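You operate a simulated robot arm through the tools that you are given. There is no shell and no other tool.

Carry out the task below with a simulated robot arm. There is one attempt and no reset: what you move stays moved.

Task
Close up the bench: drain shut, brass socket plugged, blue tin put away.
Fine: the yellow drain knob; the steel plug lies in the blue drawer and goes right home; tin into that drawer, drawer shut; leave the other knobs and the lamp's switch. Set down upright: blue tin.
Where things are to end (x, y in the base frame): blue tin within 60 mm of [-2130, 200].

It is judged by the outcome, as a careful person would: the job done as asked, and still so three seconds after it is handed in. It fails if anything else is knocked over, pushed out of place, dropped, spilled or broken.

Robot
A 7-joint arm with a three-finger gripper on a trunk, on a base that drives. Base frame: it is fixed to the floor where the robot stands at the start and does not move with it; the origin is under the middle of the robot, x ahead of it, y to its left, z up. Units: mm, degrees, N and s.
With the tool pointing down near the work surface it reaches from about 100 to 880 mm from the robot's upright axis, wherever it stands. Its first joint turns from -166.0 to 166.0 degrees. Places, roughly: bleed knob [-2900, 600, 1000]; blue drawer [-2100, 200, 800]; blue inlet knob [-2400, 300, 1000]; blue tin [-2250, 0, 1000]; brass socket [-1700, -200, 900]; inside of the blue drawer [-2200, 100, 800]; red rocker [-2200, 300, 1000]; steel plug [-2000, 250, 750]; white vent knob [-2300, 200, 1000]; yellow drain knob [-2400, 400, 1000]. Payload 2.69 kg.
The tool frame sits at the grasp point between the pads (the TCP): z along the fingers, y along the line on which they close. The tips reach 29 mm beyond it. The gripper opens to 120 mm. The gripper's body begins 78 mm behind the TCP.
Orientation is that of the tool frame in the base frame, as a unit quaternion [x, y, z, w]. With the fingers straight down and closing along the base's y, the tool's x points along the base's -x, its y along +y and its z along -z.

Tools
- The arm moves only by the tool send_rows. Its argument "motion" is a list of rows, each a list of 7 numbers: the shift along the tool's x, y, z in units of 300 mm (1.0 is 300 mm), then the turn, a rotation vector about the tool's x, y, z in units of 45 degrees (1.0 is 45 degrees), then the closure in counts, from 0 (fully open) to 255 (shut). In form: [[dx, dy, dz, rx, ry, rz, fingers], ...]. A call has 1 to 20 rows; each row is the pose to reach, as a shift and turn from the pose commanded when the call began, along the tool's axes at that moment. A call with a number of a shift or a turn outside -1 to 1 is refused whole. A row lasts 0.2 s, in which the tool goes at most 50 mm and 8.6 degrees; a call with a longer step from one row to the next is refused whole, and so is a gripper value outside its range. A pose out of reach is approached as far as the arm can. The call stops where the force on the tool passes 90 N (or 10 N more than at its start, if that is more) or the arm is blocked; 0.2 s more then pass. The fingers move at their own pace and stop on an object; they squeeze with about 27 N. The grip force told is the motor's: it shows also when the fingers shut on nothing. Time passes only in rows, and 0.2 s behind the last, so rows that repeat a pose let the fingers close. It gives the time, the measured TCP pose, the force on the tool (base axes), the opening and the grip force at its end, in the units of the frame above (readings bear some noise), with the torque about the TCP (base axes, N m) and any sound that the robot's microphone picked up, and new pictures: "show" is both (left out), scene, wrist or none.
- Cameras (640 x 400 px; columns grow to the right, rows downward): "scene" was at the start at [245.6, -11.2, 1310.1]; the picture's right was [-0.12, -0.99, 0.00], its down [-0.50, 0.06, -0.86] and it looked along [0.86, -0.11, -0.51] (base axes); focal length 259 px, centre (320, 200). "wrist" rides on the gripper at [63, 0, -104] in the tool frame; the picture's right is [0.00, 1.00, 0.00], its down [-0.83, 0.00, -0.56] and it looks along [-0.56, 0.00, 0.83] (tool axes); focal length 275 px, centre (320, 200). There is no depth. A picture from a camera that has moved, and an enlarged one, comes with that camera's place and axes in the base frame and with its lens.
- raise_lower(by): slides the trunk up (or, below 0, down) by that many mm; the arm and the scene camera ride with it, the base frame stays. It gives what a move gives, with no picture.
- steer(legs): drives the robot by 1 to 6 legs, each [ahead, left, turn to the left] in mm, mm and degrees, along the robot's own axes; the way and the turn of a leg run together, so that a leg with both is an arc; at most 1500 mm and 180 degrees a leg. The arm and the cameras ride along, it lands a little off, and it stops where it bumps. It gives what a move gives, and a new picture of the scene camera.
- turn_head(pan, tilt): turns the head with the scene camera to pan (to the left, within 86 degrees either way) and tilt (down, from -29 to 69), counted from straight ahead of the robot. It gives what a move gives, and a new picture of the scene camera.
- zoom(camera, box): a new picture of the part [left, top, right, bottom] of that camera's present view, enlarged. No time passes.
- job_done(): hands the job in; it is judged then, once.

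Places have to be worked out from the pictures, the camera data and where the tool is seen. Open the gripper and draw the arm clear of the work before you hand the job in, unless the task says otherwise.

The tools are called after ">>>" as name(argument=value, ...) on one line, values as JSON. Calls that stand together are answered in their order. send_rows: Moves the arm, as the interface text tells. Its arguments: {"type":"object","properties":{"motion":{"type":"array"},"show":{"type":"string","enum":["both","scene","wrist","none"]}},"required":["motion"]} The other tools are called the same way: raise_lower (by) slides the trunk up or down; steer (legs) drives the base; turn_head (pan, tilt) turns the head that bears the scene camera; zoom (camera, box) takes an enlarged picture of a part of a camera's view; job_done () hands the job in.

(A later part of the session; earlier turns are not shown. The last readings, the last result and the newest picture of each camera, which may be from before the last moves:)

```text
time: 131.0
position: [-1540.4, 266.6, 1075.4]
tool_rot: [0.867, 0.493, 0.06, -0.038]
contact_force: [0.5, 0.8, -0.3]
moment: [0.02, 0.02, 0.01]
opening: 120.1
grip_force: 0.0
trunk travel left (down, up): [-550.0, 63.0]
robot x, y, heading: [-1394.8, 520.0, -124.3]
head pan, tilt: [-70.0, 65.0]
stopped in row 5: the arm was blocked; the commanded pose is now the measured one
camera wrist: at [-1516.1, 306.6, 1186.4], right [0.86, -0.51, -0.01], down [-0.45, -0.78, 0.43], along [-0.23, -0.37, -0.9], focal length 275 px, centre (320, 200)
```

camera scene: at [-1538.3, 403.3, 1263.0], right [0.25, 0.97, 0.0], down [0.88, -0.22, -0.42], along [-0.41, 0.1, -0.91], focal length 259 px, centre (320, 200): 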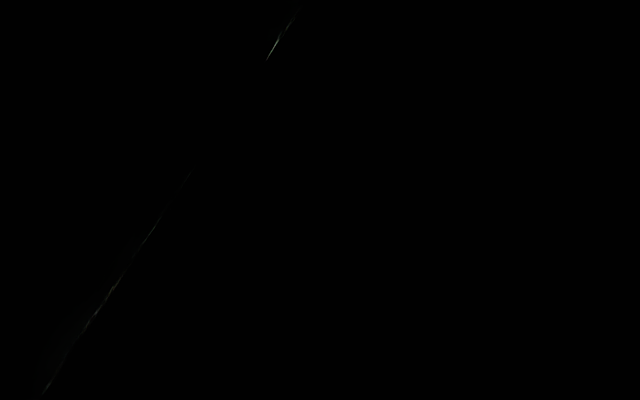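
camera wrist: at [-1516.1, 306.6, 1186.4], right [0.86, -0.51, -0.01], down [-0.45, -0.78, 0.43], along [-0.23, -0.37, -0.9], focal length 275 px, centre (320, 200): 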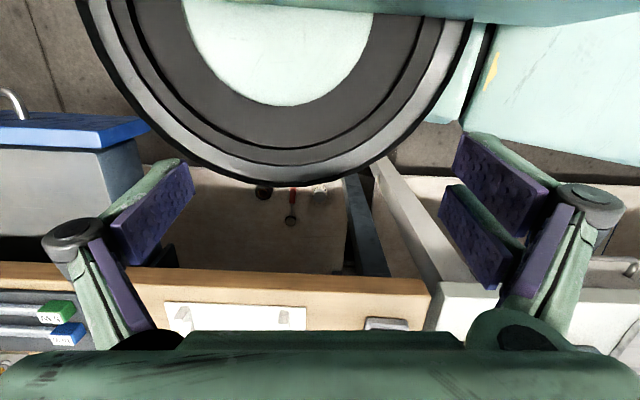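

The arm was blocked by its own shoulder (drawn in too far); nothing else touched. I extend it again and straighten the tool.

>>> send_rows(motion=[[-0.1, 0, 0, -0.003, -0.045, 0.02, 0], [-0.2, 0, 0, -0.007, -0.09, 0.04, 0], [-0.3, 0, 0, -0.01, -0.135, 0.06, 0], [-0.4, 0, 0, -0.014, -0.18, 0.08, 0], [-0.5, 0, 0, -0.014, -0.18, 0.08, 0]], show="wrist")

>>> turn_head(pan=-30, tilt=35)

```text
time: 132.2
position: [-1617.4, 137.5, 1052.9]
tool_rot: [0.885, 0.466, -0.002, 0.001]
contact_force: [-0.9, 0.1, -0.1]
moment: [0.02, 0.0, -0.01]
opening: 119.9
grip_force: 0.1
trunk travel left (down, up): [-550.0, 63.0]
robot x, y, heading: [-1392.4, 517.2, -124.3]
head pan, tilt: [-70.0, 65.0]
camera wrist: at [-1582.9, 190.4, 1155.9], right [0.83, -0.56, 0.0], down [-0.47, -0.69, 0.56], along [-0.31, -0.46, -0.83], focal length 275 px, centre (320, 200)
```

wrist: 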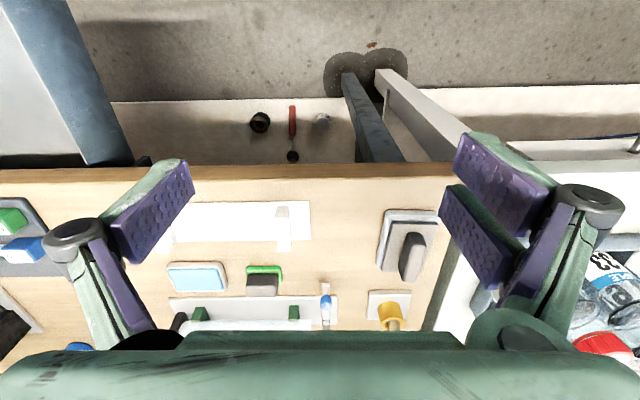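

```text
time: 133.2
position: [-1617.4, 137.8, 1053.3]
tool_rot: [0.884, 0.467, -0.002, 0.002]
contact_force: [0.7, 0.3, -0.2]
moment: [-0.01, 0.02, 0.02]
opening: 119.9
grip_force: 0.0
trunk travel left (down, up): [-550.0, 63.0]
robot x, y, heading: [-1387.5, 515.9, -124.4]
head pan, tilt: [-30.0, 35.0]
camera scene: at [-1558.9, 350.2, 1302.8], right [-0.43, 0.9, 0.0], down [0.52, 0.25, -0.82], along [-0.74, -0.35, -0.57], focal length 259 px, centre (320, 200)
```

scene: 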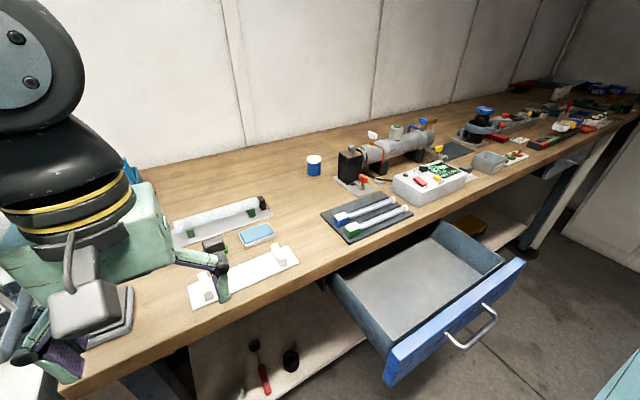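

Clear view of the tin and the open drawer now. I zoom in on both to measure them.

>>> zoom(camera="scene", box=[290, 140, 340, 190])

>>> zoom(camera="scene", box=[310, 200, 540, 390])

```text
8.00 times, centred on (315, 165) of scene
camera zoom: at [-1558.9, 350.2, 1302.8], right [-0.43, 0.9, 0.0], down [0.52, 0.25, -0.82], along [-0.74, -0.35, -0.57], focal length 2070 px, centre (360, 480)
```

zoom: 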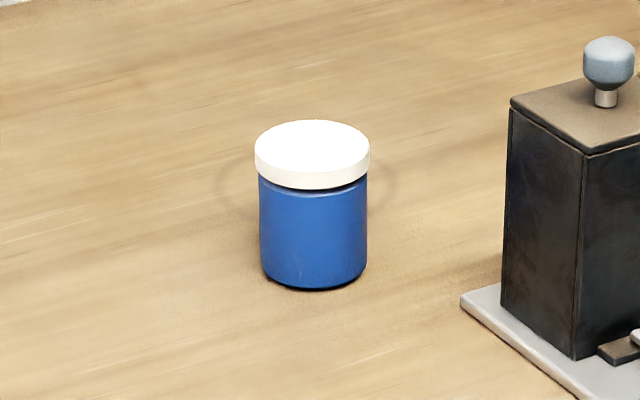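

```text
2.11 times, centred on (425, 295) of scene
camera zoom: at [-1558.9, 350.2, 1302.8], right [-0.43, 0.9, 0.0], down [0.52, 0.25, -0.82], along [-0.74, -0.35, -0.57], focal length 545 px, centre (99, 0)
```

zoom: 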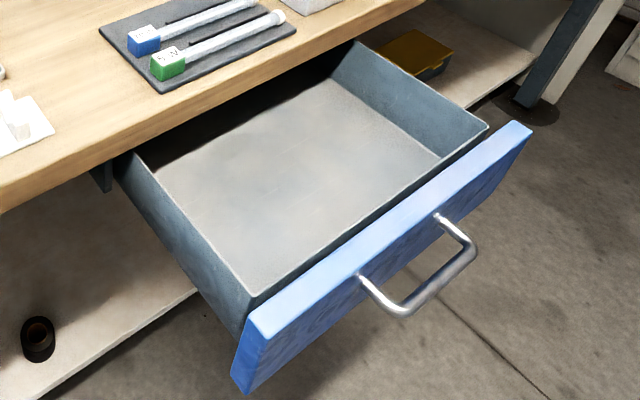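

Tin: centre [-2199.5, 24], Ø44, z 905–952. I back up, go right to stand in front of the tin, and creep forward; the drawer protrudes to n=-646 so I stop at n≈-380.

>>> steer(legs=[[-150, 0, 0], [0, -395, 0]])

>>> turn_head(pan=0, tilt=45)

```text
time: 137.8
position: [-1854.3, 483.8, 1053.9]
tool_rot: [0.883, 0.47, -0.001, 0.002]
contact_force: [0.5, -0.3, -0.3]
moment: [0.01, 0.01, 0.0]
opening: 120.0
grip_force: 0.0
trunk travel left (down, up): [-550.0, 63.0]
robot x, y, heading: [-1627.3, 863.6, -124.0]
head pan, tilt: [-30.0, 35.0]
camera scene: at [-1796.8, 696.6, 1302.9], right [-0.44, 0.9, 0.0], down [0.52, 0.25, -0.82], along [-0.74, -0.36, -0.57], focal length 259 px, centre (320, 200)
```

scene: 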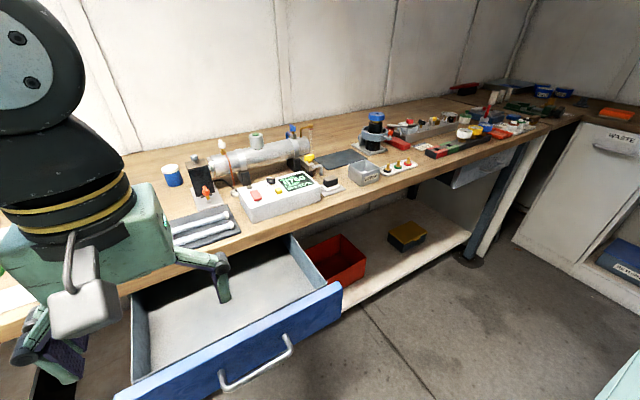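

```text
time: 138.8
position: [-1853.6, 483.4, 1053.5]
tool_rot: [0.883, 0.47, -0.001, 0.001]
contact_force: [-0.8, 0.1, 0.4]
moment: [0.01, -0.04, 0.02]
opening: 120.0
grip_force: 0.0
trunk travel left (down, up): [-550.0, 63.0]
robot x, y, heading: [-1629.2, 864.0, -124.1]
head pan, tilt: [0.0, 45.0]
camera scene: at [-1763.1, 667.7, 1288.1], right [-0.83, 0.56, 0.0], down [0.4, 0.59, -0.71], along [-0.4, -0.59, -0.71], focal length 259 px, centre (320, 200)
```

scene: 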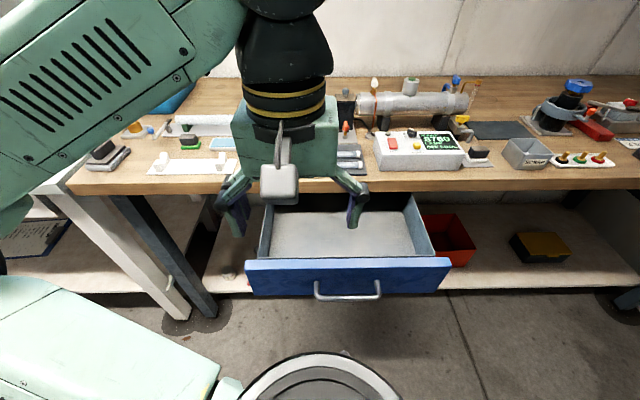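

The shoulder joint sticks out ~335 mm ahead of the robot's axis, so going straight in would hit the open drawer. Instead I'll stand left of the drawer (u≈1450, n≈-450), from where tin and drawer are both in reach.

>>> steer(legs=[[0, 383, 0], [200, 0, 0]])

>>> turn_head(pan=-35, tilt=40)

```text
time: 143.5
position: [-1651.2, 105.9, 1052.7]
tool_rot: [0.884, 0.467, -0.001, 0.001]
contact_force: [-0.1, 1.0, -0.5]
moment: [0.08, -0.01, -0.02]
opening: 119.9
grip_force: 0.0
trunk travel left (down, up): [-550.0, 63.0]
robot x, y, heading: [-1422.6, 485.7, -124.5]
head pan, tilt: [0.0, 45.0]
camera scene: at [-1559.3, 288.9, 1287.9], right [-0.83, 0.56, 0.0], down [0.4, 0.58, -0.71], along [-0.4, -0.58, -0.71], focal length 259 px, centre (320, 200)
```

scene: 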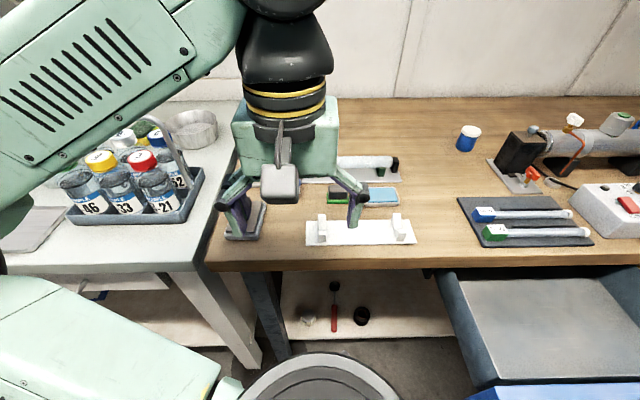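

```text
time: 144.5
position: [-1650.4, 105.8, 1053.5]
tool_rot: [0.884, 0.467, -0.001, 0.003]
contact_force: [-0.1, 0.7, -0.1]
moment: [0.02, 0.0, -0.01]
opening: 119.9
grip_force: 0.1
trunk travel left (down, up): [-550.0, 63.0]
robot x, y, heading: [-1426.4, 485.0, -124.3]
head pan, tilt: [-35.0, 40.0]
camera scene: at [-1592.8, 326.3, 1295.3], right [-0.35, 0.93, 0.0], down [0.6, 0.23, -0.77], along [-0.72, -0.27, -0.64], focal length 259 px, centre (320, 200)
```

scene: 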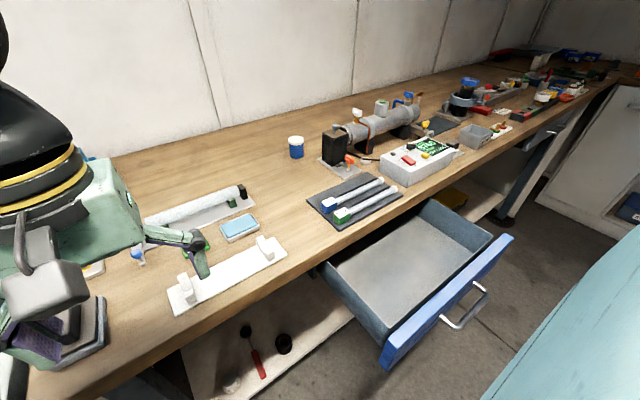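

Clear of the drawer's left side. I creep 55 mm further ahead so the tin comes within reach.

>>> steer(legs=[[58, -10, 0]])

```text
time: 145.5
position: [-1693.1, 62.8, 1052.4]
tool_rot: [0.884, 0.467, 0.0, 0.001]
contact_force: [0.4, -0.1, 0.2]
moment: [0.0, 0.0, 0.0]
opening: 120.0
grip_force: 0.0
trunk travel left (down, up): [-550.0, 63.0]
robot x, y, heading: [-1465.4, 446.5, -124.5]
head pan, tilt: [-35.0, 40.0]
camera scene: at [-1634.1, 283.6, 1295.1], right [-0.35, 0.94, 0.0], down [0.6, 0.23, -0.77], along [-0.72, -0.27, -0.64], focal length 259 px, centre (320, 200)
```

scene: 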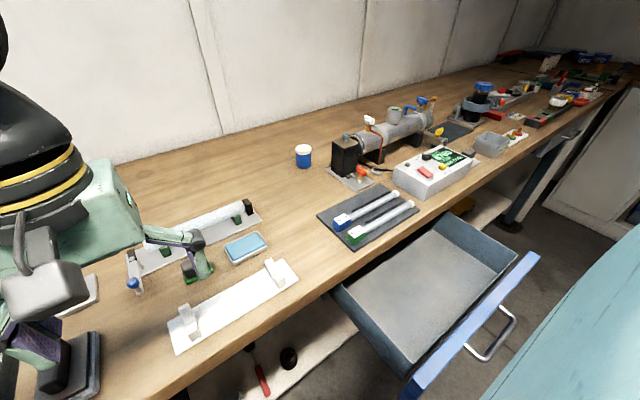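

In position (tin 848 mm from the axis). I swing the open gripper over to the tin at safe height in two moves.

>>> send_rows(motion=[[-0.088, -0.11, 0, 0, 0, 0, 60], [-0.176, -0.22, 0, 0, 0, 0, 60], [-0.265, -0.33, 0, 0, 0, 0, 60], [-0.353, -0.44, 0, 0, 0, 0, 60], [-0.441, -0.55, 0, 0, 0, 0, 60], [-0.53, -0.66, 0, 0, 0, 0, 60]], show="scene")

>>> send_rows(motion=[[-0.08, -0.1, 0, 0, 0, 0, 60], [-0.16, -0.2, 0, 0, 0, 0, 60], [-0.24, -0.3, 0, 0, 0, 0, 60], [-0.32, -0.4, 0, 0, 0, 0, 60], [-0.4, -0.5, 0, 0, 0, 0, 60], [-0.46, -0.6, 0, 0, 0, 0, 60]], show="both")

```text
time: 146.9
position: [-1947.9, 43.5, 1053.8]
tool_rot: [0.884, 0.467, -0.001, 0.001]
contact_force: [1.0, -0.7, -0.4]
moment: [0.01, -0.01, 0.02]
opening: 91.8
grip_force: 0.1
trunk travel left (down, up): [-550.0, 63.0]
robot x, y, heading: [-1469.1, 445.4, -124.5]
head pan, tilt: [-35.0, 40.0]
camera scene: at [-1634.1, 284.1, 1295.2], right [-0.35, 0.94, 0.0], down [0.6, 0.23, -0.77], along [-0.72, -0.27, -0.64], focal length 259 px, centre (320, 200)
```

scene: 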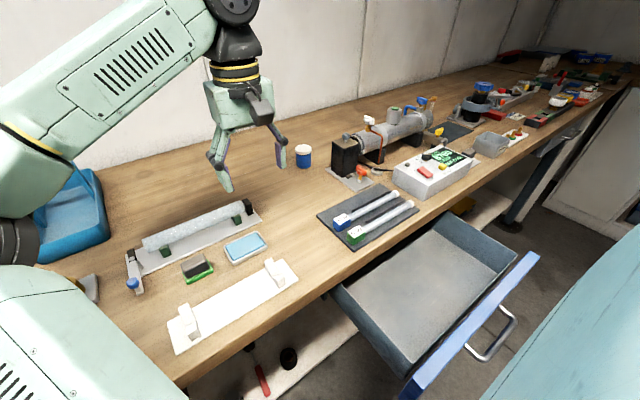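

```text
time: 148.3
position: [-2173.2, 32.3, 1053.5]
tool_rot: [0.884, 0.467, -0.001, 0.002]
contact_force: [0.1, -1.1, -0.7]
moment: [0.01, 0.01, -0.03]
opening: 91.7
grip_force: 0.2
trunk travel left (down, up): [-550.0, 63.0]
robot x, y, heading: [-1466.3, 444.9, -124.2]
head pan, tilt: [-35.0, 40.0]
camera scene: at [-1634.1, 284.4, 1295.3], right [-0.35, 0.94, 0.0], down [0.6, 0.23, -0.77], along [-0.72, -0.27, -0.64], focal length 259 px, centre (320, 200)
camera wrist: at [-2137.9, 85.0, 1157.4], right [0.83, -0.56, 0.0], down [-0.47, -0.69, 0.56], along [-0.31, -0.46, -0.83], focal length 275 px, centre (320, 200)
```

scene: 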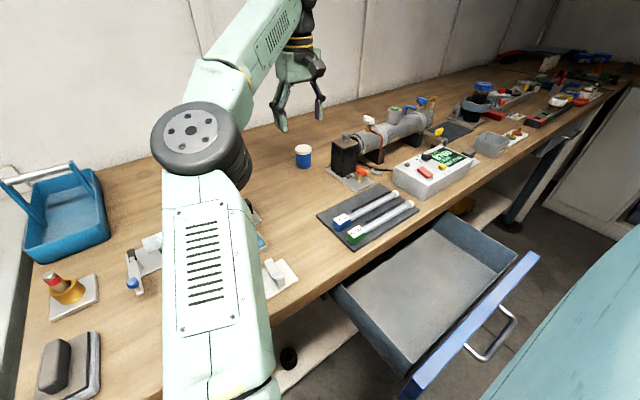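
wrist: 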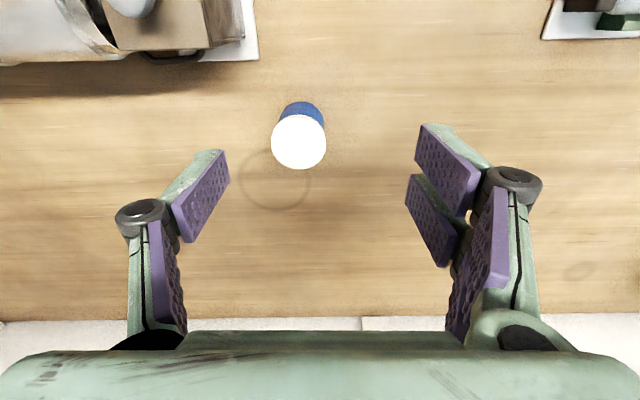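

The tin's lid is 19 mm ahead and 16 mm right of the tool axis. I align and descend part-way.

>>> send_rows(motion=[[-0.031, -0.028, 0, 0, 0, 0, 85], [-0.062, -0.055, 0.05, 0, 0, 0, 90], [-0.062, -0.055, 0.12, 0, 0, 0, 95], [-0.062, -0.055, 0.19, 0, 0, 0, 95]], show="both")

>>> zoom(camera="scene", box=[250, 60, 370, 190])

```text
time: 149.3
position: [-2195.4, 24.0, 996.5]
tool_rot: [0.885, 0.466, -0.001, 0.001]
contact_force: [-0.2, 0.0, 0.1]
moment: [-0.07, -0.02, 0.01]
opening: 75.1
grip_force: 0.0
trunk travel left (down, up): [-550.0, 63.0]
robot x, y, heading: [-1463.7, 442.0, -124.4]
head pan, tilt: [-35.0, 40.0]
camera scene: at [-1633.8, 283.9, 1295.3], right [-0.35, 0.94, 0.0], down [0.6, 0.23, -0.77], along [-0.72, -0.27, -0.64], focal length 259 px, centre (320, 200)
camera wrist: at [-2160.4, 78.3, 1099.3], right [0.83, -0.56, 0.0], down [-0.47, -0.69, 0.56], along [-0.31, -0.46, -0.83], focal length 275 px, centre (320, 200)
```

scene: 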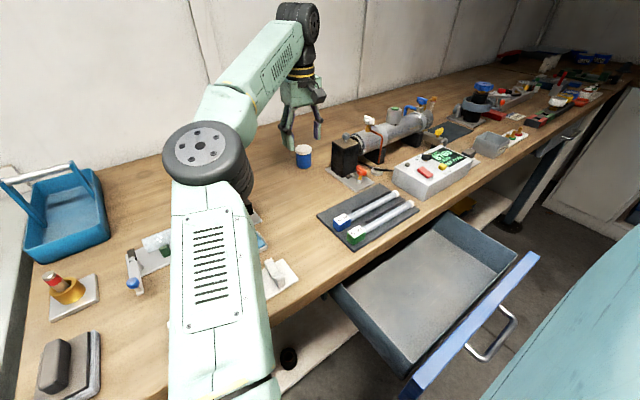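
wrist: 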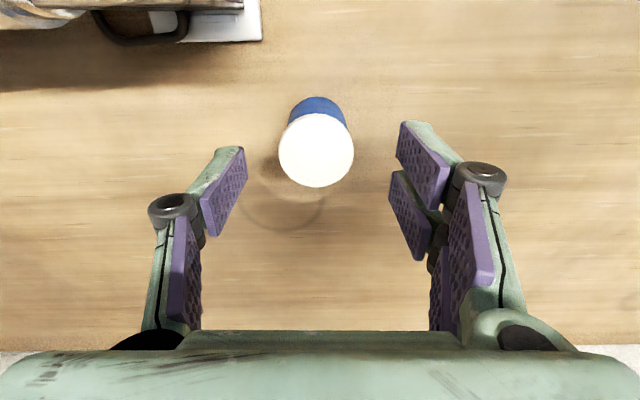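

```text
3.08 times, centred on (310, 125) of scene
camera zoom: at [-1633.8, 283.9, 1295.3], right [-0.35, 0.94, 0.0], down [0.6, 0.23, -0.77], along [-0.72, -0.27, -0.64], focal length 796 px, centre (351, 431)
```

zoom: 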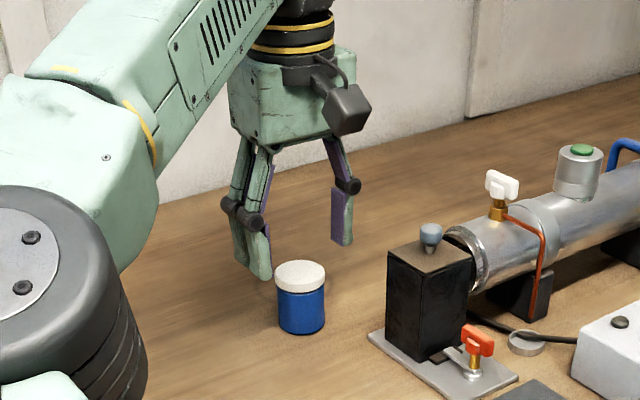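

Aligned within 2 mm. I descend the rest so the tips come to z≈913, and close on the tin.

>>> send_rows(motion=[[-0.005, -0.007, 0.06, 0, 0, 0, 95], [-0.005, -0.007, 0.12, 0, 0, 0, 95], [-0.005, -0.007, 0.18, 0, 0, 0, 95], [-0.005, -0.007, 0.18, 0, 0, 0, 200], [-0.005, -0.007, 0.18, 0, 0, 0, 255], [-0.005, -0.007, 0.18, 0, 0, 0, 255], [-0.005, -0.007, 0.18, 0, 0, 0, 255]], show="both")

>>> zoom(camera="scene", box=[250, 60, 370, 190])

```text
time: 150.9
position: [-2198.2, 24.4, 942.9]
tool_rot: [0.885, 0.466, -0.001, 0.002]
contact_force: [0.5, -0.3, -1.0]
moment: [0.07, 0.02, -0.02]
opening: 40.9
grip_force: 26.9
trunk travel left (down, up): [-550.0, 63.0]
robot x, y, heading: [-1465.1, 444.5, -124.4]
head pan, tilt: [-35.0, 40.0]
camera scene: at [-1633.8, 284.0, 1295.3], right [-0.35, 0.94, 0.0], down [0.6, 0.23, -0.77], along [-0.72, -0.27, -0.64], focal length 259 px, centre (320, 200)
camera wrist: at [-2163.0, 77.8, 1044.8], right [0.83, -0.56, 0.0], down [-0.47, -0.69, 0.56], along [-0.31, -0.46, -0.83], focal length 275 px, centre (320, 200)
```

scene: 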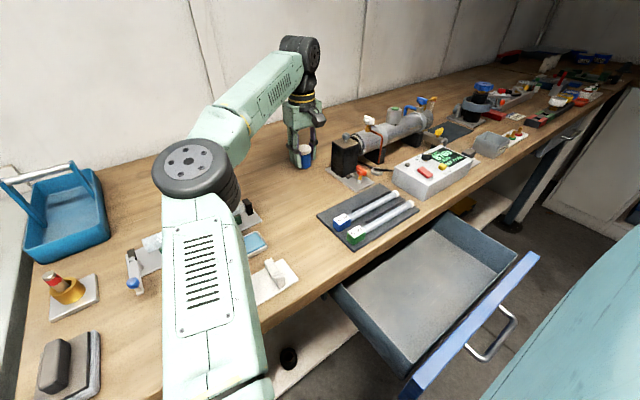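
wrist: 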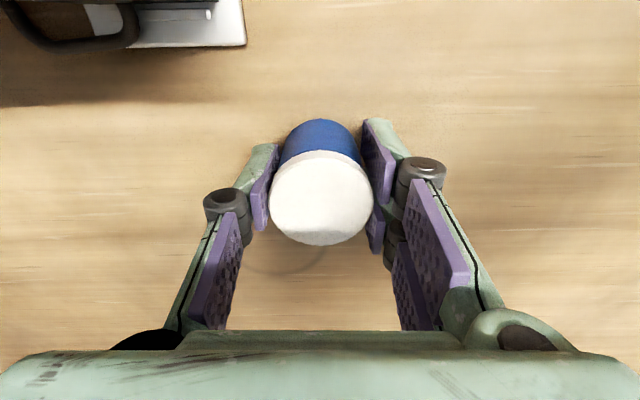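

```text
3.08 times, centred on (310, 125) of scene
camera zoom: at [-1633.8, 284.0, 1295.3], right [-0.35, 0.94, 0.0], down [0.6, 0.23, -0.77], along [-0.72, -0.27, -0.64], focal length 796 px, centre (351, 431)
```

zoom: 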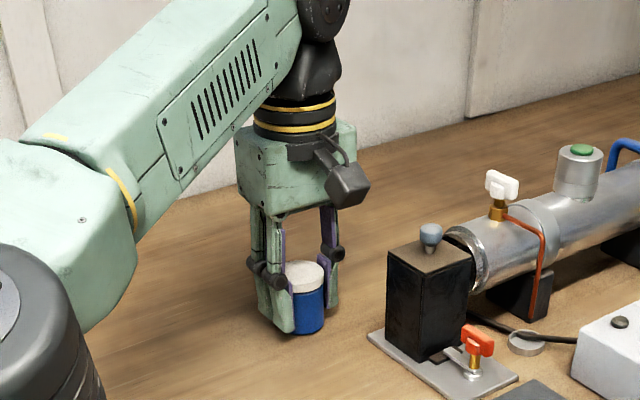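

The tin is held (41 mm). I lift it and carry it back over the bench, keeping left of the black block and above its knob.

>>> send_rows(motion=[[0, 0, -0.05, 0, 0, 0, 255], [0, 0, -0.15, 0, 0, 0, 255], [0, 0, -0.26, 0, 0, 0, 255], [0.03, 0.05, -0.36, 0, 0, 0, 255], [0.1, 0.12, -0.43, 0, 0, 0, 255], [0.2, 0.19, -0.47, 0, 0, 0, 255], [0.32, 0.2, -0.47, 0, 0, 0, 255], [0.44, 0.2, -0.47, 0, 0, 0, 255], [0.56, 0.2, -0.47, 0, 0, 0, 255], [0.68, 0.2, -0.47, 0, 0, 0, 255], [0.8, 0.2, -0.47, 0, 0, 0, 255], [0.92, 0.2, -0.47, 0, 0, 0, 255], [1.0, 0.18, -0.47, 0, 0, 0, 255]], show="both")

```text
time: 153.7
position: [-1982.8, 241.3, 1082.3]
tool_rot: [0.884, 0.467, -0.002, 0.001]
contact_force: [0.0, -0.9, 0.7]
moment: [-0.02, 0.0, -0.01]
opening: 0.0
grip_force: 27.0
trunk travel left (down, up): [-550.0, 63.0]
robot x, y, heading: [-1465.2, 446.0, -124.1]
head pan, tilt: [-35.0, 40.0]
camera scene: at [-1633.7, 284.3, 1295.3], right [-0.35, 0.94, 0.0], down [0.6, 0.23, -0.77], along [-0.72, -0.27, -0.64], focal length 259 px, centre (320, 200)
camera wrist: at [-1948.2, 294.8, 1185.4], right [0.83, -0.56, 0.0], down [-0.47, -0.69, 0.56], along [-0.31, -0.46, -0.83], focal length 275 px, centre (320, 200)
```

scene: 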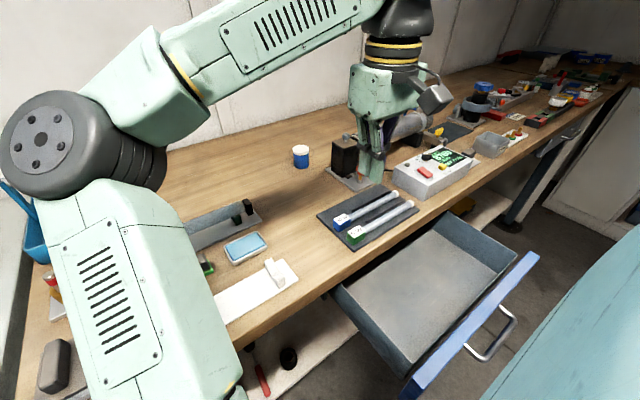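
wrist: 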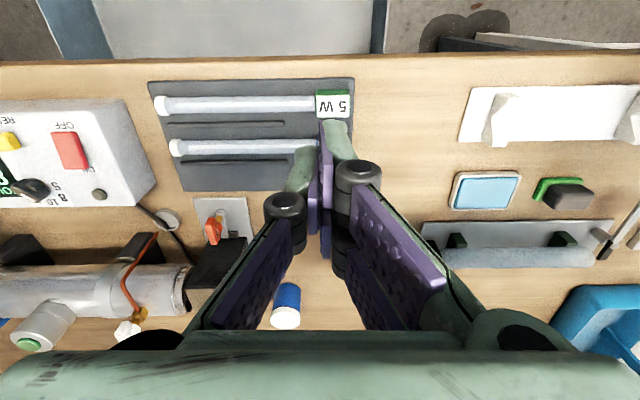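

The fingers are empty: the tin slipped out at the very start and still stands on the bench. I look at it closely to check it is upright and where.

>>> zoom(camera="scene", box=[270, 120, 350, 190])

>>> zoom(camera="wrist", box=[240, 260, 330, 340])

```text
5.71 times, centred on (310, 155) of scene
camera zoom: at [-1633.7, 284.3, 1295.3], right [-0.35, 0.94, 0.0], down [0.6, 0.23, -0.77], along [-0.72, -0.27, -0.64], focal length 1478 px, centre (377, 457)
```

zoom: 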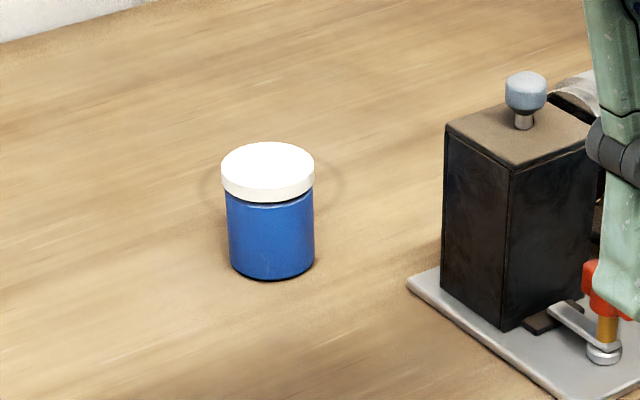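

```text
5.00 times, centred on (285, 300) of wrist
camera zoom: at [-1948.2, 294.8, 1185.4], right [0.83, -0.56, 0.0], down [-0.47, -0.69, 0.56], along [-0.31, -0.46, -0.83], focal length 1376 px, centre (495, -300)
```

zoom: 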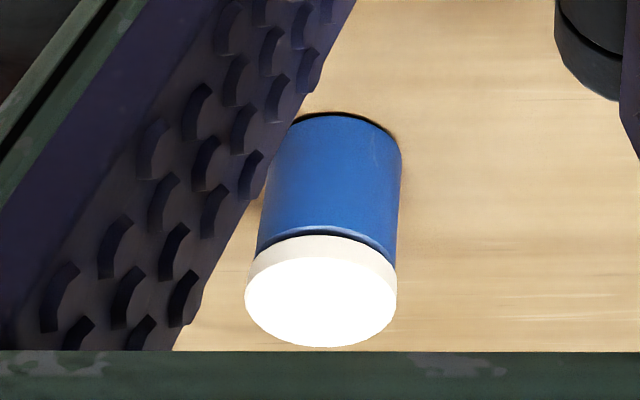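

The tin is upright at ≈[-2199,17]. I return above it with open fingers for a better, lower grip and a slow lift.

>>> send_rows(motion=[[-0.1, 0, 0, 0, 0, 0, 95], [-0.24, 0, 0, 0, 0, 0, 95], [-0.38, -0.01, 0, 0, 0, 0, 95], [-0.52, -0.04, 0, 0, 0, 0, 95], [-0.66, -0.08, 0, 0, 0, 0, 95], [-0.8, -0.13, 0, 0, 0, 0, 95], [-0.92, -0.17, 0.03, 0, 0, 0, 95], [-0.98, -0.17, 0.1, 0, 0, 0, 95]], show="both")

>>> zoom(camera="wrist", box=[240, 60, 400, 190])

```text
time: 155.5
position: [-2192.1, 29.1, 1053.8]
tool_rot: [0.884, 0.467, -0.001, 0.002]
contact_force: [-1.0, -0.3, -0.4]
moment: [0.0, 0.02, 0.0]
opening: 75.1
grip_force: 0.0
trunk travel left (down, up): [-550.0, 63.0]
robot x, y, heading: [-1463.9, 443.4, -124.3]
head pan, tilt: [-35.0, 40.0]
camera scene: at [-1633.9, 283.8, 1295.2], right [-0.35, 0.94, 0.0], down [0.6, 0.23, -0.77], along [-0.72, -0.27, -0.64], focal length 259 px, centre (320, 200)
camera wrist: at [-2156.6, 82.2, 1156.3], right [0.83, -0.56, 0.0], down [-0.47, -0.69, 0.56], along [-0.31, -0.46, -0.83], focal length 275 px, centre (320, 200)
```

scene: 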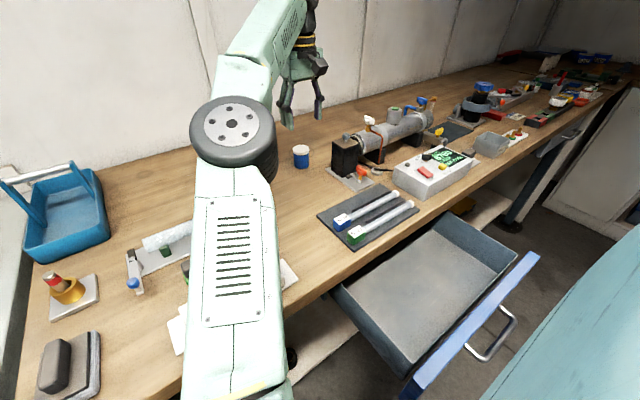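
wrist: 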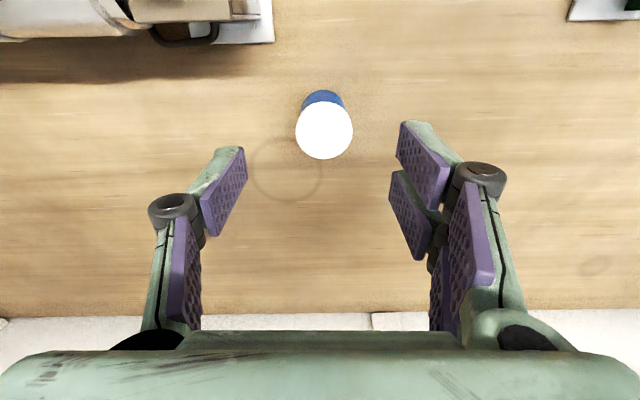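

```text
3.08 times, centred on (320, 125) of wrist
camera zoom: at [-2156.6, 82.2, 1156.3], right [0.83, -0.56, 0.0], down [-0.47, -0.69, 0.56], along [-0.31, -0.46, -0.83], focal length 847 px, centre (320, 431)
```

zoom: 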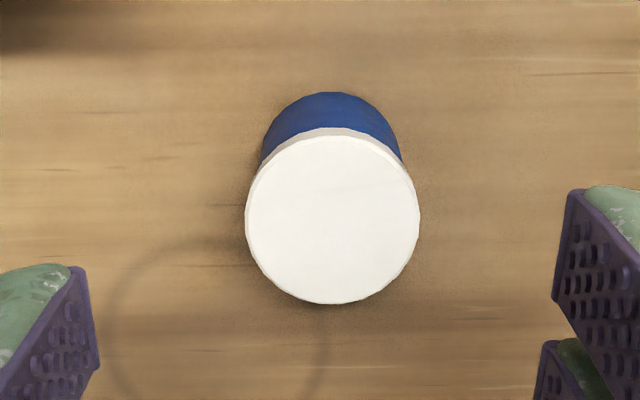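

Tin at 11 mm ahead, 3 mm left of the axis. I align and descend lower this time (tips z≈907), then close.

>>> send_rows(motion=[[-0.037, 0.011, 0.05, 0, 0, 0, 95], [-0.037, 0.011, 0.16, 0, 0, 0, 95], [-0.037, 0.011, 0.27, 0, 0, 0, 95], [-0.037, 0.011, 0.35, 0, 0, 0, 95], [-0.037, 0.011, 0.39, 0, 0, 0, 95], [-0.037, 0.011, 0.39, 0, 0, 0, 95]], show="wrist")

>>> zoom(camera="wrist", box=[220, 80, 420, 260])

>>> zoom(camera="scene", box=[250, 80, 370, 190])

```text
time: 156.9
position: [-2196.0, 19.0, 937.3]
tool_rot: [0.884, 0.467, -0.001, 0.001]
contact_force: [0.4, -0.1, 1.0]
moment: [0.0, 0.01, 0.0]
opening: 75.1
grip_force: 0.1
trunk travel left (down, up): [-550.0, 63.0]
robot x, y, heading: [-1470.1, 440.6, -124.3]
head pan, tilt: [-35.0, 40.0]
camera wrist: at [-2160.9, 71.0, 1040.0], right [0.83, -0.56, 0.0], down [-0.47, -0.69, 0.56], along [-0.31, -0.46, -0.83], focal length 275 px, centre (320, 200)
```

wrist: 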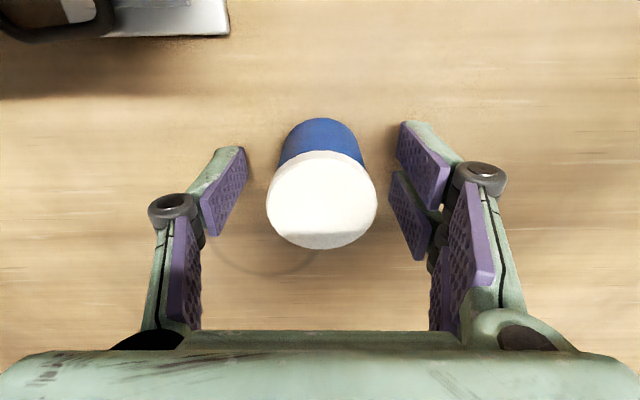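

```text
2.22 times, centred on (320, 170) of wrist
camera zoom: at [-2160.9, 71.0, 1040.0], right [0.83, -0.56, 0.0], down [-0.47, -0.69, 0.56], along [-0.31, -0.46, -0.83], focal length 612 px, centre (320, 267)
```

zoom: 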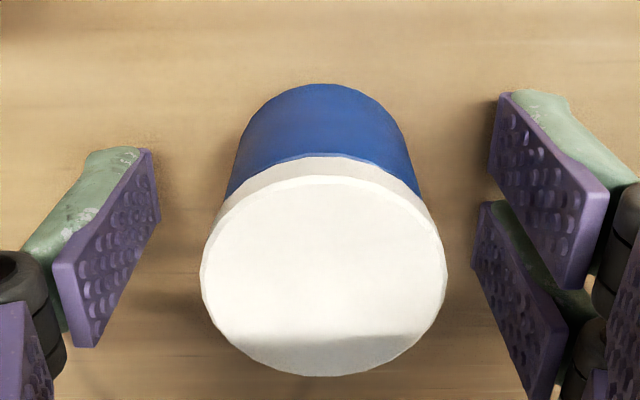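

```text
3.64 times, centred on (310, 135) of scene
camera zoom: at [-1633.7, 284.1, 1295.3], right [-0.35, 0.94, 0.0], down [0.6, 0.23, -0.77], along [-0.72, -0.27, -0.64], focal length 941 px, centre (356, 436)
```

zoom: 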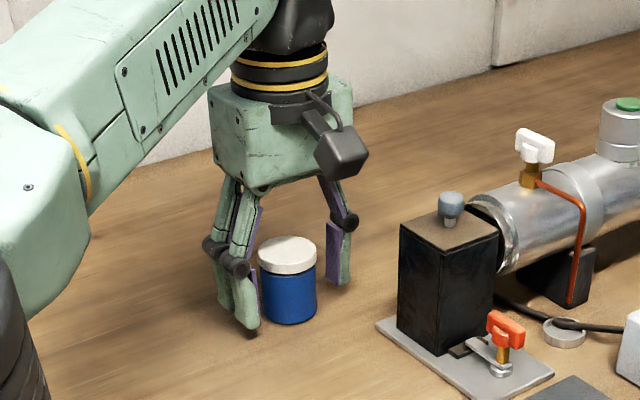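

Centred within 2 mm. I close and let the grip build up fully.

>>> send_rows(motion=[[0, 0, 0, 0, 0, 0, 200], [0, 0, 0, 0, 0, 0, 255], [0, 0, 0, 0, 0, 0, 255], [0, 0, 0, 0, 0, 0, 255], [0, 0, 0, 0, 0, 0, 255], [0, 0, 0, 0, 0, 0, 255], [0, 0, 0, 0, 0, 0, 255]], show="none")

>>> send_rows(motion=[[0, 0, -0.007, 0, 0, 0, 255], [0, 0, -0.014, 0, 0, 0, 255], [0, 0, -0.021, 0, 0, 0, 255]], show="both")

>>> zoom(camera="scene", box=[250, 80, 370, 190])

```text
time: 158.5
position: [-2195.8, 18.8, 936.8]
tool_rot: [0.885, 0.466, -0.001, 0.002]
contact_force: [0.5, 0.2, 0.4]
moment: [0.01, 0.06, -0.01]
opening: 40.1
grip_force: 26.4
trunk travel left (down, up): [-550.0, 63.0]
robot x, y, heading: [-1465.6, 442.8, -124.2]
head pan, tilt: [-35.0, 40.0]
```

```text
time: 159.3
position: [-2196.6, 17.7, 943.4]
tool_rot: [0.884, 0.467, -0.001, 0.002]
contact_force: [-0.4, -0.6, -0.8]
moment: [0.0, 0.01, -0.01]
opening: 40.3
grip_force: 26.7
trunk travel left (down, up): [-550.0, 63.0]
robot x, y, heading: [-1467.5, 443.0, -124.4]
head pan, tilt: [-35.0, 40.0]
camera scene: at [-1633.7, 284.1, 1295.3], right [-0.35, 0.94, 0.0], down [0.6, 0.23, -0.77], along [-0.72, -0.27, -0.64], focal length 259 px, centre (320, 200)
camera wrist: at [-2161.5, 70.6, 1045.8], right [0.83, -0.56, 0.0], down [-0.47, -0.69, 0.56], along [-0.31, -0.46, -0.83], focal length 275 px, centre (320, 200)
```

scene: 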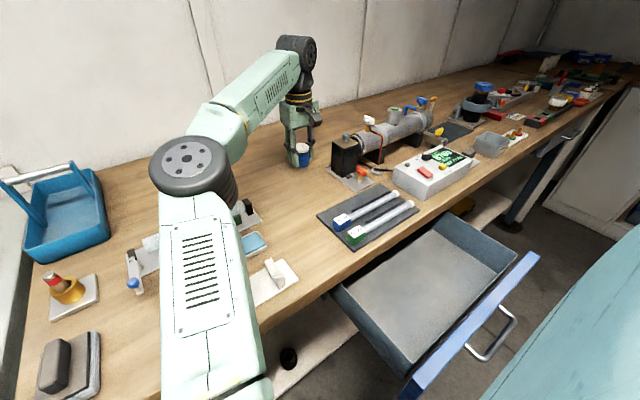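
wrist: 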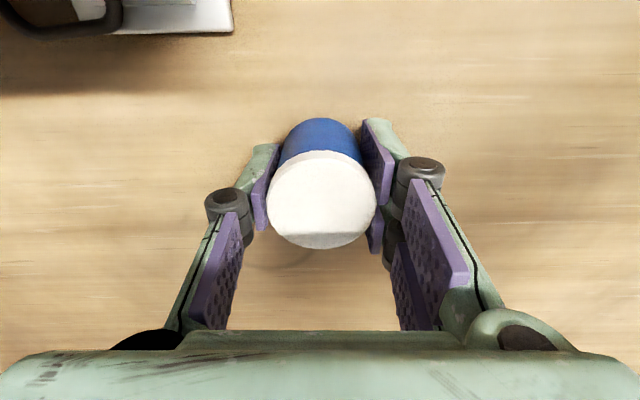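

```text
3.64 times, centred on (310, 135) of scene
camera zoom: at [-1633.7, 284.1, 1295.3], right [-0.35, 0.94, 0.0], down [0.6, 0.23, -0.77], along [-0.72, -0.27, -0.64], focal length 941 px, centre (356, 436)
```

zoom: 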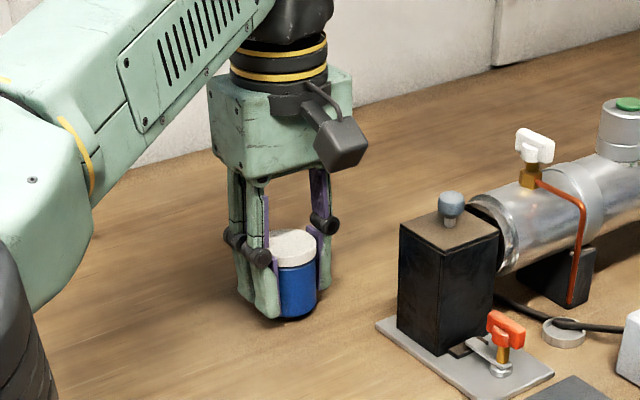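

Opening stays at 40.3 and a gap shows under the tin. I continue lifting slowly.

>>> send_rows(motion=[[0, 0, -0.015, 0, 0, 0, 255], [0, 0, -0.03, 0, 0, 0, 255], [0, 0, -0.05, 0, 0, 0, 255], [0, 0, -0.07, 0, 0, 0, 255], [0, 0, -0.09, 0, 0, 0, 255], [0, 0, -0.11, 0, 0, 0, 255]], show="both")

>>> zoom(camera="scene", box=[250, 80, 370, 190])

```text
time: 160.7
position: [-2194.7, 17.3, 976.4]
tool_rot: [0.885, 0.466, -0.001, 0.001]
contact_force: [0.1, -0.1, -0.2]
moment: [-0.04, -0.01, 0.01]
opening: 40.1
grip_force: 27.6
trunk travel left (down, up): [-550.0, 63.0]
robot x, y, heading: [-1466.7, 442.9, -124.3]
head pan, tilt: [-35.0, 40.0]
camera scene: at [-1633.7, 284.1, 1295.3], right [-0.35, 0.94, 0.0], down [0.6, 0.23, -0.77], along [-0.72, -0.27, -0.64], focal length 259 px, centre (320, 200)
camera wrist: at [-2160.8, 71.4, 1078.5], right [0.83, -0.56, 0.0], down [-0.47, -0.69, 0.56], along [-0.31, -0.46, -0.83], focal length 275 px, centre (320, 200)
```

scene: 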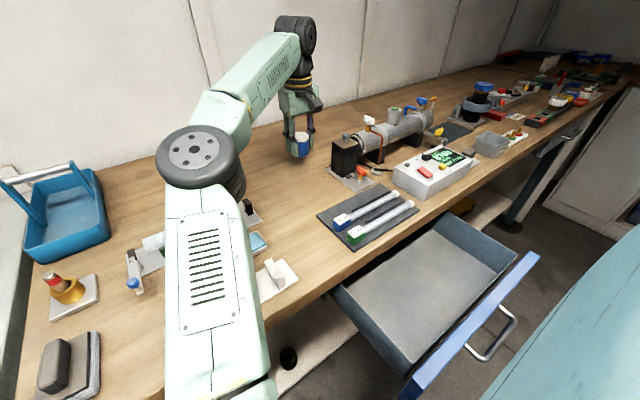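
wrist: 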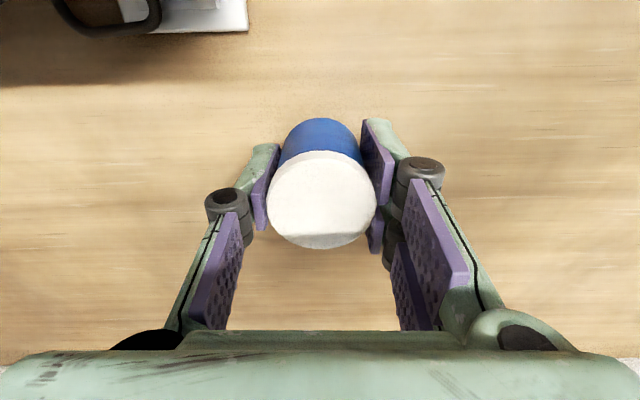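

```text
3.64 times, centred on (310, 135) of scene
camera zoom: at [-1633.7, 284.1, 1295.3], right [-0.35, 0.94, 0.0], down [0.6, 0.23, -0.77], along [-0.72, -0.27, -0.64], focal length 941 px, centre (356, 436)
```

zoom: 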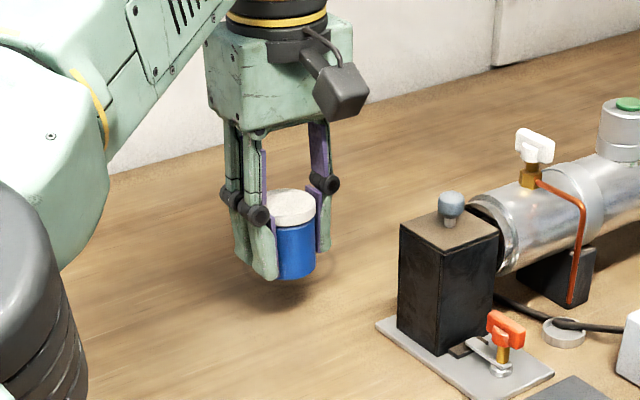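

The tin hangs securely. I raise it further, gently, shifting a little left.

>>> send_rows(motion=[[0, 0, -0.015, 0, 0, 0, 255], [0, 0, -0.045, 0, 0, 0, 255], [0, 0.01, -0.09, 0, 0, 0, 255], [0, 0.025, -0.14, 0, 0, 0, 255], [0, 0.045, -0.19, 0, 0, 0, 255], [0, 0.07, -0.235, 0, 0, 0, 255], [0, 0.095, -0.27, 0, 0, 0, 255], [0, 0.115, -0.295, 0, 0, 0, 255], [0, 0.125, -0.31, 0, 0, 0, 255]], show="scene")

```text
time: 162.7
position: [-2165.2, -3.1, 1069.2]
tool_rot: [0.885, 0.466, 0.0, 0.001]
contact_force: [-0.2, 0.4, -1.4]
moment: [0.0, -0.03, -0.01]
opening: 39.5
grip_force: 26.4
trunk travel left (down, up): [-550.0, 63.0]
robot x, y, heading: [-1464.2, 443.4, -124.3]
head pan, tilt: [-35.0, 40.0]
camera scene: at [-1633.7, 284.1, 1295.3], right [-0.35, 0.94, 0.0], down [0.6, 0.23, -0.77], along [-0.72, -0.27, -0.64], focal length 259 px, centre (320, 200)
```

scene: 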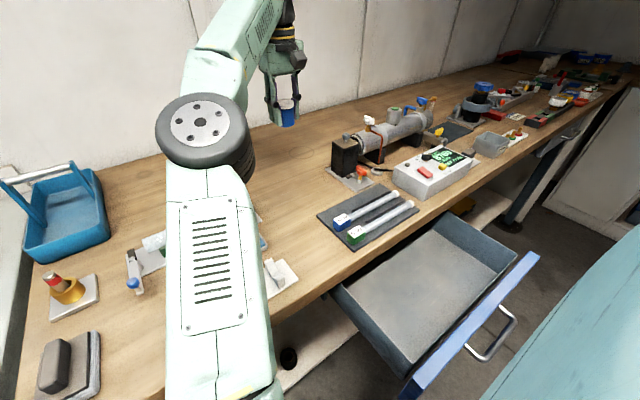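

The opening shrank slightly (39.5), so I check whether the tin is slipping in the grip.

>>> zoom(camera="scene", box=[240, 40, 340, 140])

>>> send_rows(motion=[[0, 0, 0, 0, 0, 0, 255]], show="wrist")

```text
4.00 times, centred on (290, 90) of scene
camera zoom: at [-1633.7, 284.1, 1295.3], right [-0.35, 0.94, 0.0], down [0.6, 0.23, -0.77], along [-0.72, -0.27, -0.64], focal length 1035 px, centre (440, 640)
```

zoom: 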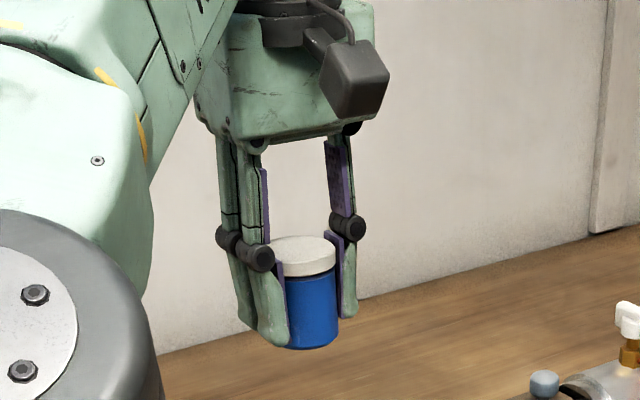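

```text
time: 163.1
position: [-2166.2, -3.9, 1068.7]
tool_rot: [0.885, 0.466, -0.002, 0.002]
contact_force: [0.4, -0.2, -2.1]
moment: [0.02, 0.01, 0.01]
opening: 39.8
grip_force: 26.8
trunk travel left (down, up): [-550.0, 63.0]
robot x, y, heading: [-1465.6, 442.5, -124.3]
head pan, tilt: [-35.0, 40.0]
camera wrist: at [-2130.7, 49.5, 1171.3], right [0.83, -0.56, 0.0], down [-0.47, -0.69, 0.56], along [-0.31, -0.46, -0.83], focal length 275 px, centre (320, 200)
```

wrist: 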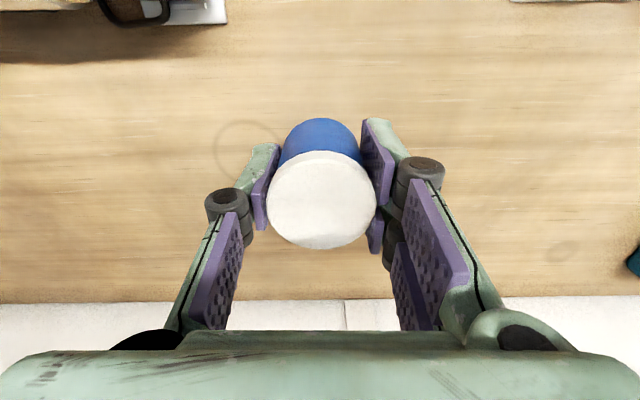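

The tin sits unchanged in the grip. I carry it slowly back toward the robot, over the lamp tray.

>>> send_rows(motion=[[0.015, 0, 0, 0, 0, 0, 255], [0.045, 0, 0, 0, 0, 0, 255], [0.09, 0, 0, 0, 0, 0, 255], [0.145, 0, 0, 0, 0, 0, 255], [0.205, 0, 0, 0, 0, 0, 255], [0.27, 0, 0, 0, 0, 0, 255], [0.335, 0, 0, 0, 0, 0, 255], [0.4, 0, 0, 0, 0, 0, 255], [0.465, 0, 0, 0, 0, 0, 255], [0.53, 0, 0, 0, 0, 0, 255], [0.595, 0, 0, 0, 0, 0, 255], [0.66, 0, 0, 0, 0, 0, 255], [0.725, 0, 0, 0, 0, 0, 255], [0.785, 0, 0, 0, 0, 0, 255], [0.84, 0, 0, 0, 0, 0, 255], [0.885, 0, 0, 0, 0, 0, 255], [0.92, 0, 0, 0, 0, 0, 255], [0.94, 0, 0, 0, 0, 0, 255]], show="both")

```text
time: 166.9
position: [-2005.7, 229.5, 1068.1]
tool_rot: [0.884, 0.467, -0.001, 0.001]
contact_force: [0.6, -0.4, -1.6]
moment: [-0.03, -0.01, 0.01]
opening: 40.1
grip_force: 26.7
trunk travel left (down, up): [-550.0, 63.0]
robot x, y, heading: [-1461.4, 447.2, -124.6]
head pan, tilt: [-35.0, 40.0]
camera scene: at [-1633.7, 284.1, 1295.3], right [-0.35, 0.94, 0.0], down [0.6, 0.23, -0.77], along [-0.72, -0.27, -0.64], focal length 259 px, centre (320, 200)
camera wrist: at [-1970.8, 283.4, 1170.9], right [0.83, -0.56, 0.0], down [-0.47, -0.69, 0.56], along [-0.31, -0.46, -0.83], focal length 275 px, centre (320, 200)
```

scene: 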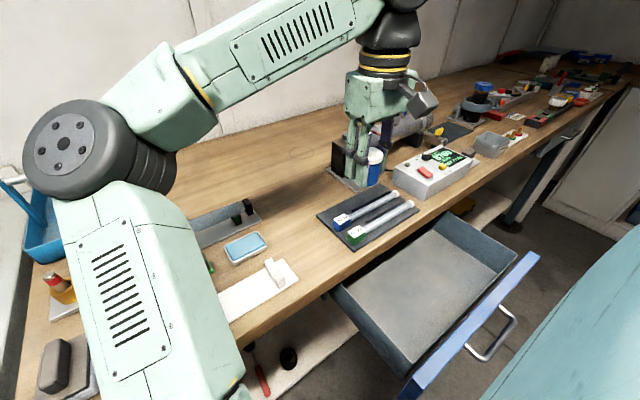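
wrist: 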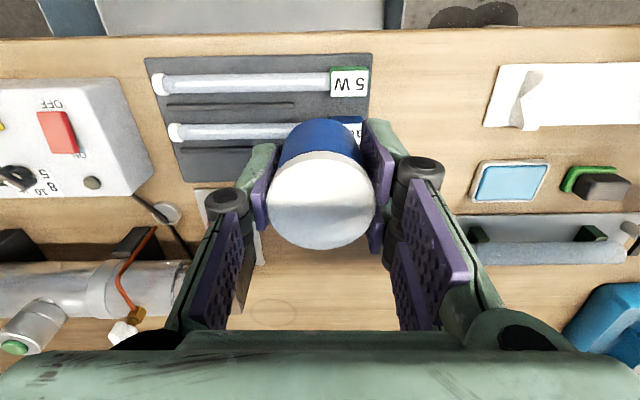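

Next I move it over the open drawer, to the planned spot.

>>> send_rows(motion=[[0.015, -0.01, 0, 0, 0, 0, 255], [0.045, -0.032, 0, 0, 0, 0, 255], [0.085, -0.06, 0, 0, 0, 0, 255], [0.13, -0.095, 0, 0, 0, 0, 255], [0.18, -0.13, 0, 0, 0, 0, 255], [0.23, -0.168, 0, 0, 0, 0, 255], [0.28, -0.205, 0, 0, 0, 0, 255], [0.33, -0.24, 0, 0, 0, 0, 255], [0.37, -0.27, 0, 0, 0, 0, 255], [0.4, -0.29, 0, 0, 0, 0, 255], [0.416, -0.303, 0, 0, 0, 0, 255]], show="both")

```text
time: 169.3
position: [-2010.5, 383.1, 1067.8]
tool_rot: [0.885, 0.466, -0.001, 0.002]
contact_force: [0.5, -0.1, -0.6]
moment: [0.02, -0.02, -0.02]
opening: 40.1
grip_force: 27.6
trunk travel left (down, up): [-550.0, 63.0]
robot x, y, heading: [-1469.0, 444.2, -124.1]
head pan, tilt: [-35.0, 40.0]
camera scene: at [-1633.7, 284.1, 1295.3], right [-0.35, 0.94, 0.0], down [0.6, 0.23, -0.77], along [-0.72, -0.27, -0.64], focal length 259 px, centre (320, 200)
camera wrist: at [-1975.3, 437.0, 1170.2], right [0.83, -0.56, 0.0], down [-0.47, -0.69, 0.56], along [-0.31, -0.46, -0.83], focal length 275 px, centre (320, 200)
```

scene: 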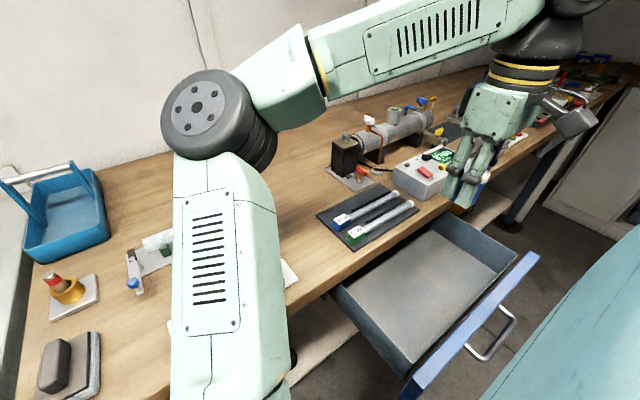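
wrist: 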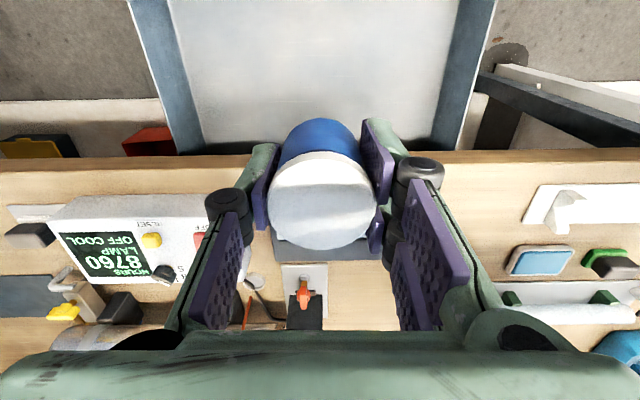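

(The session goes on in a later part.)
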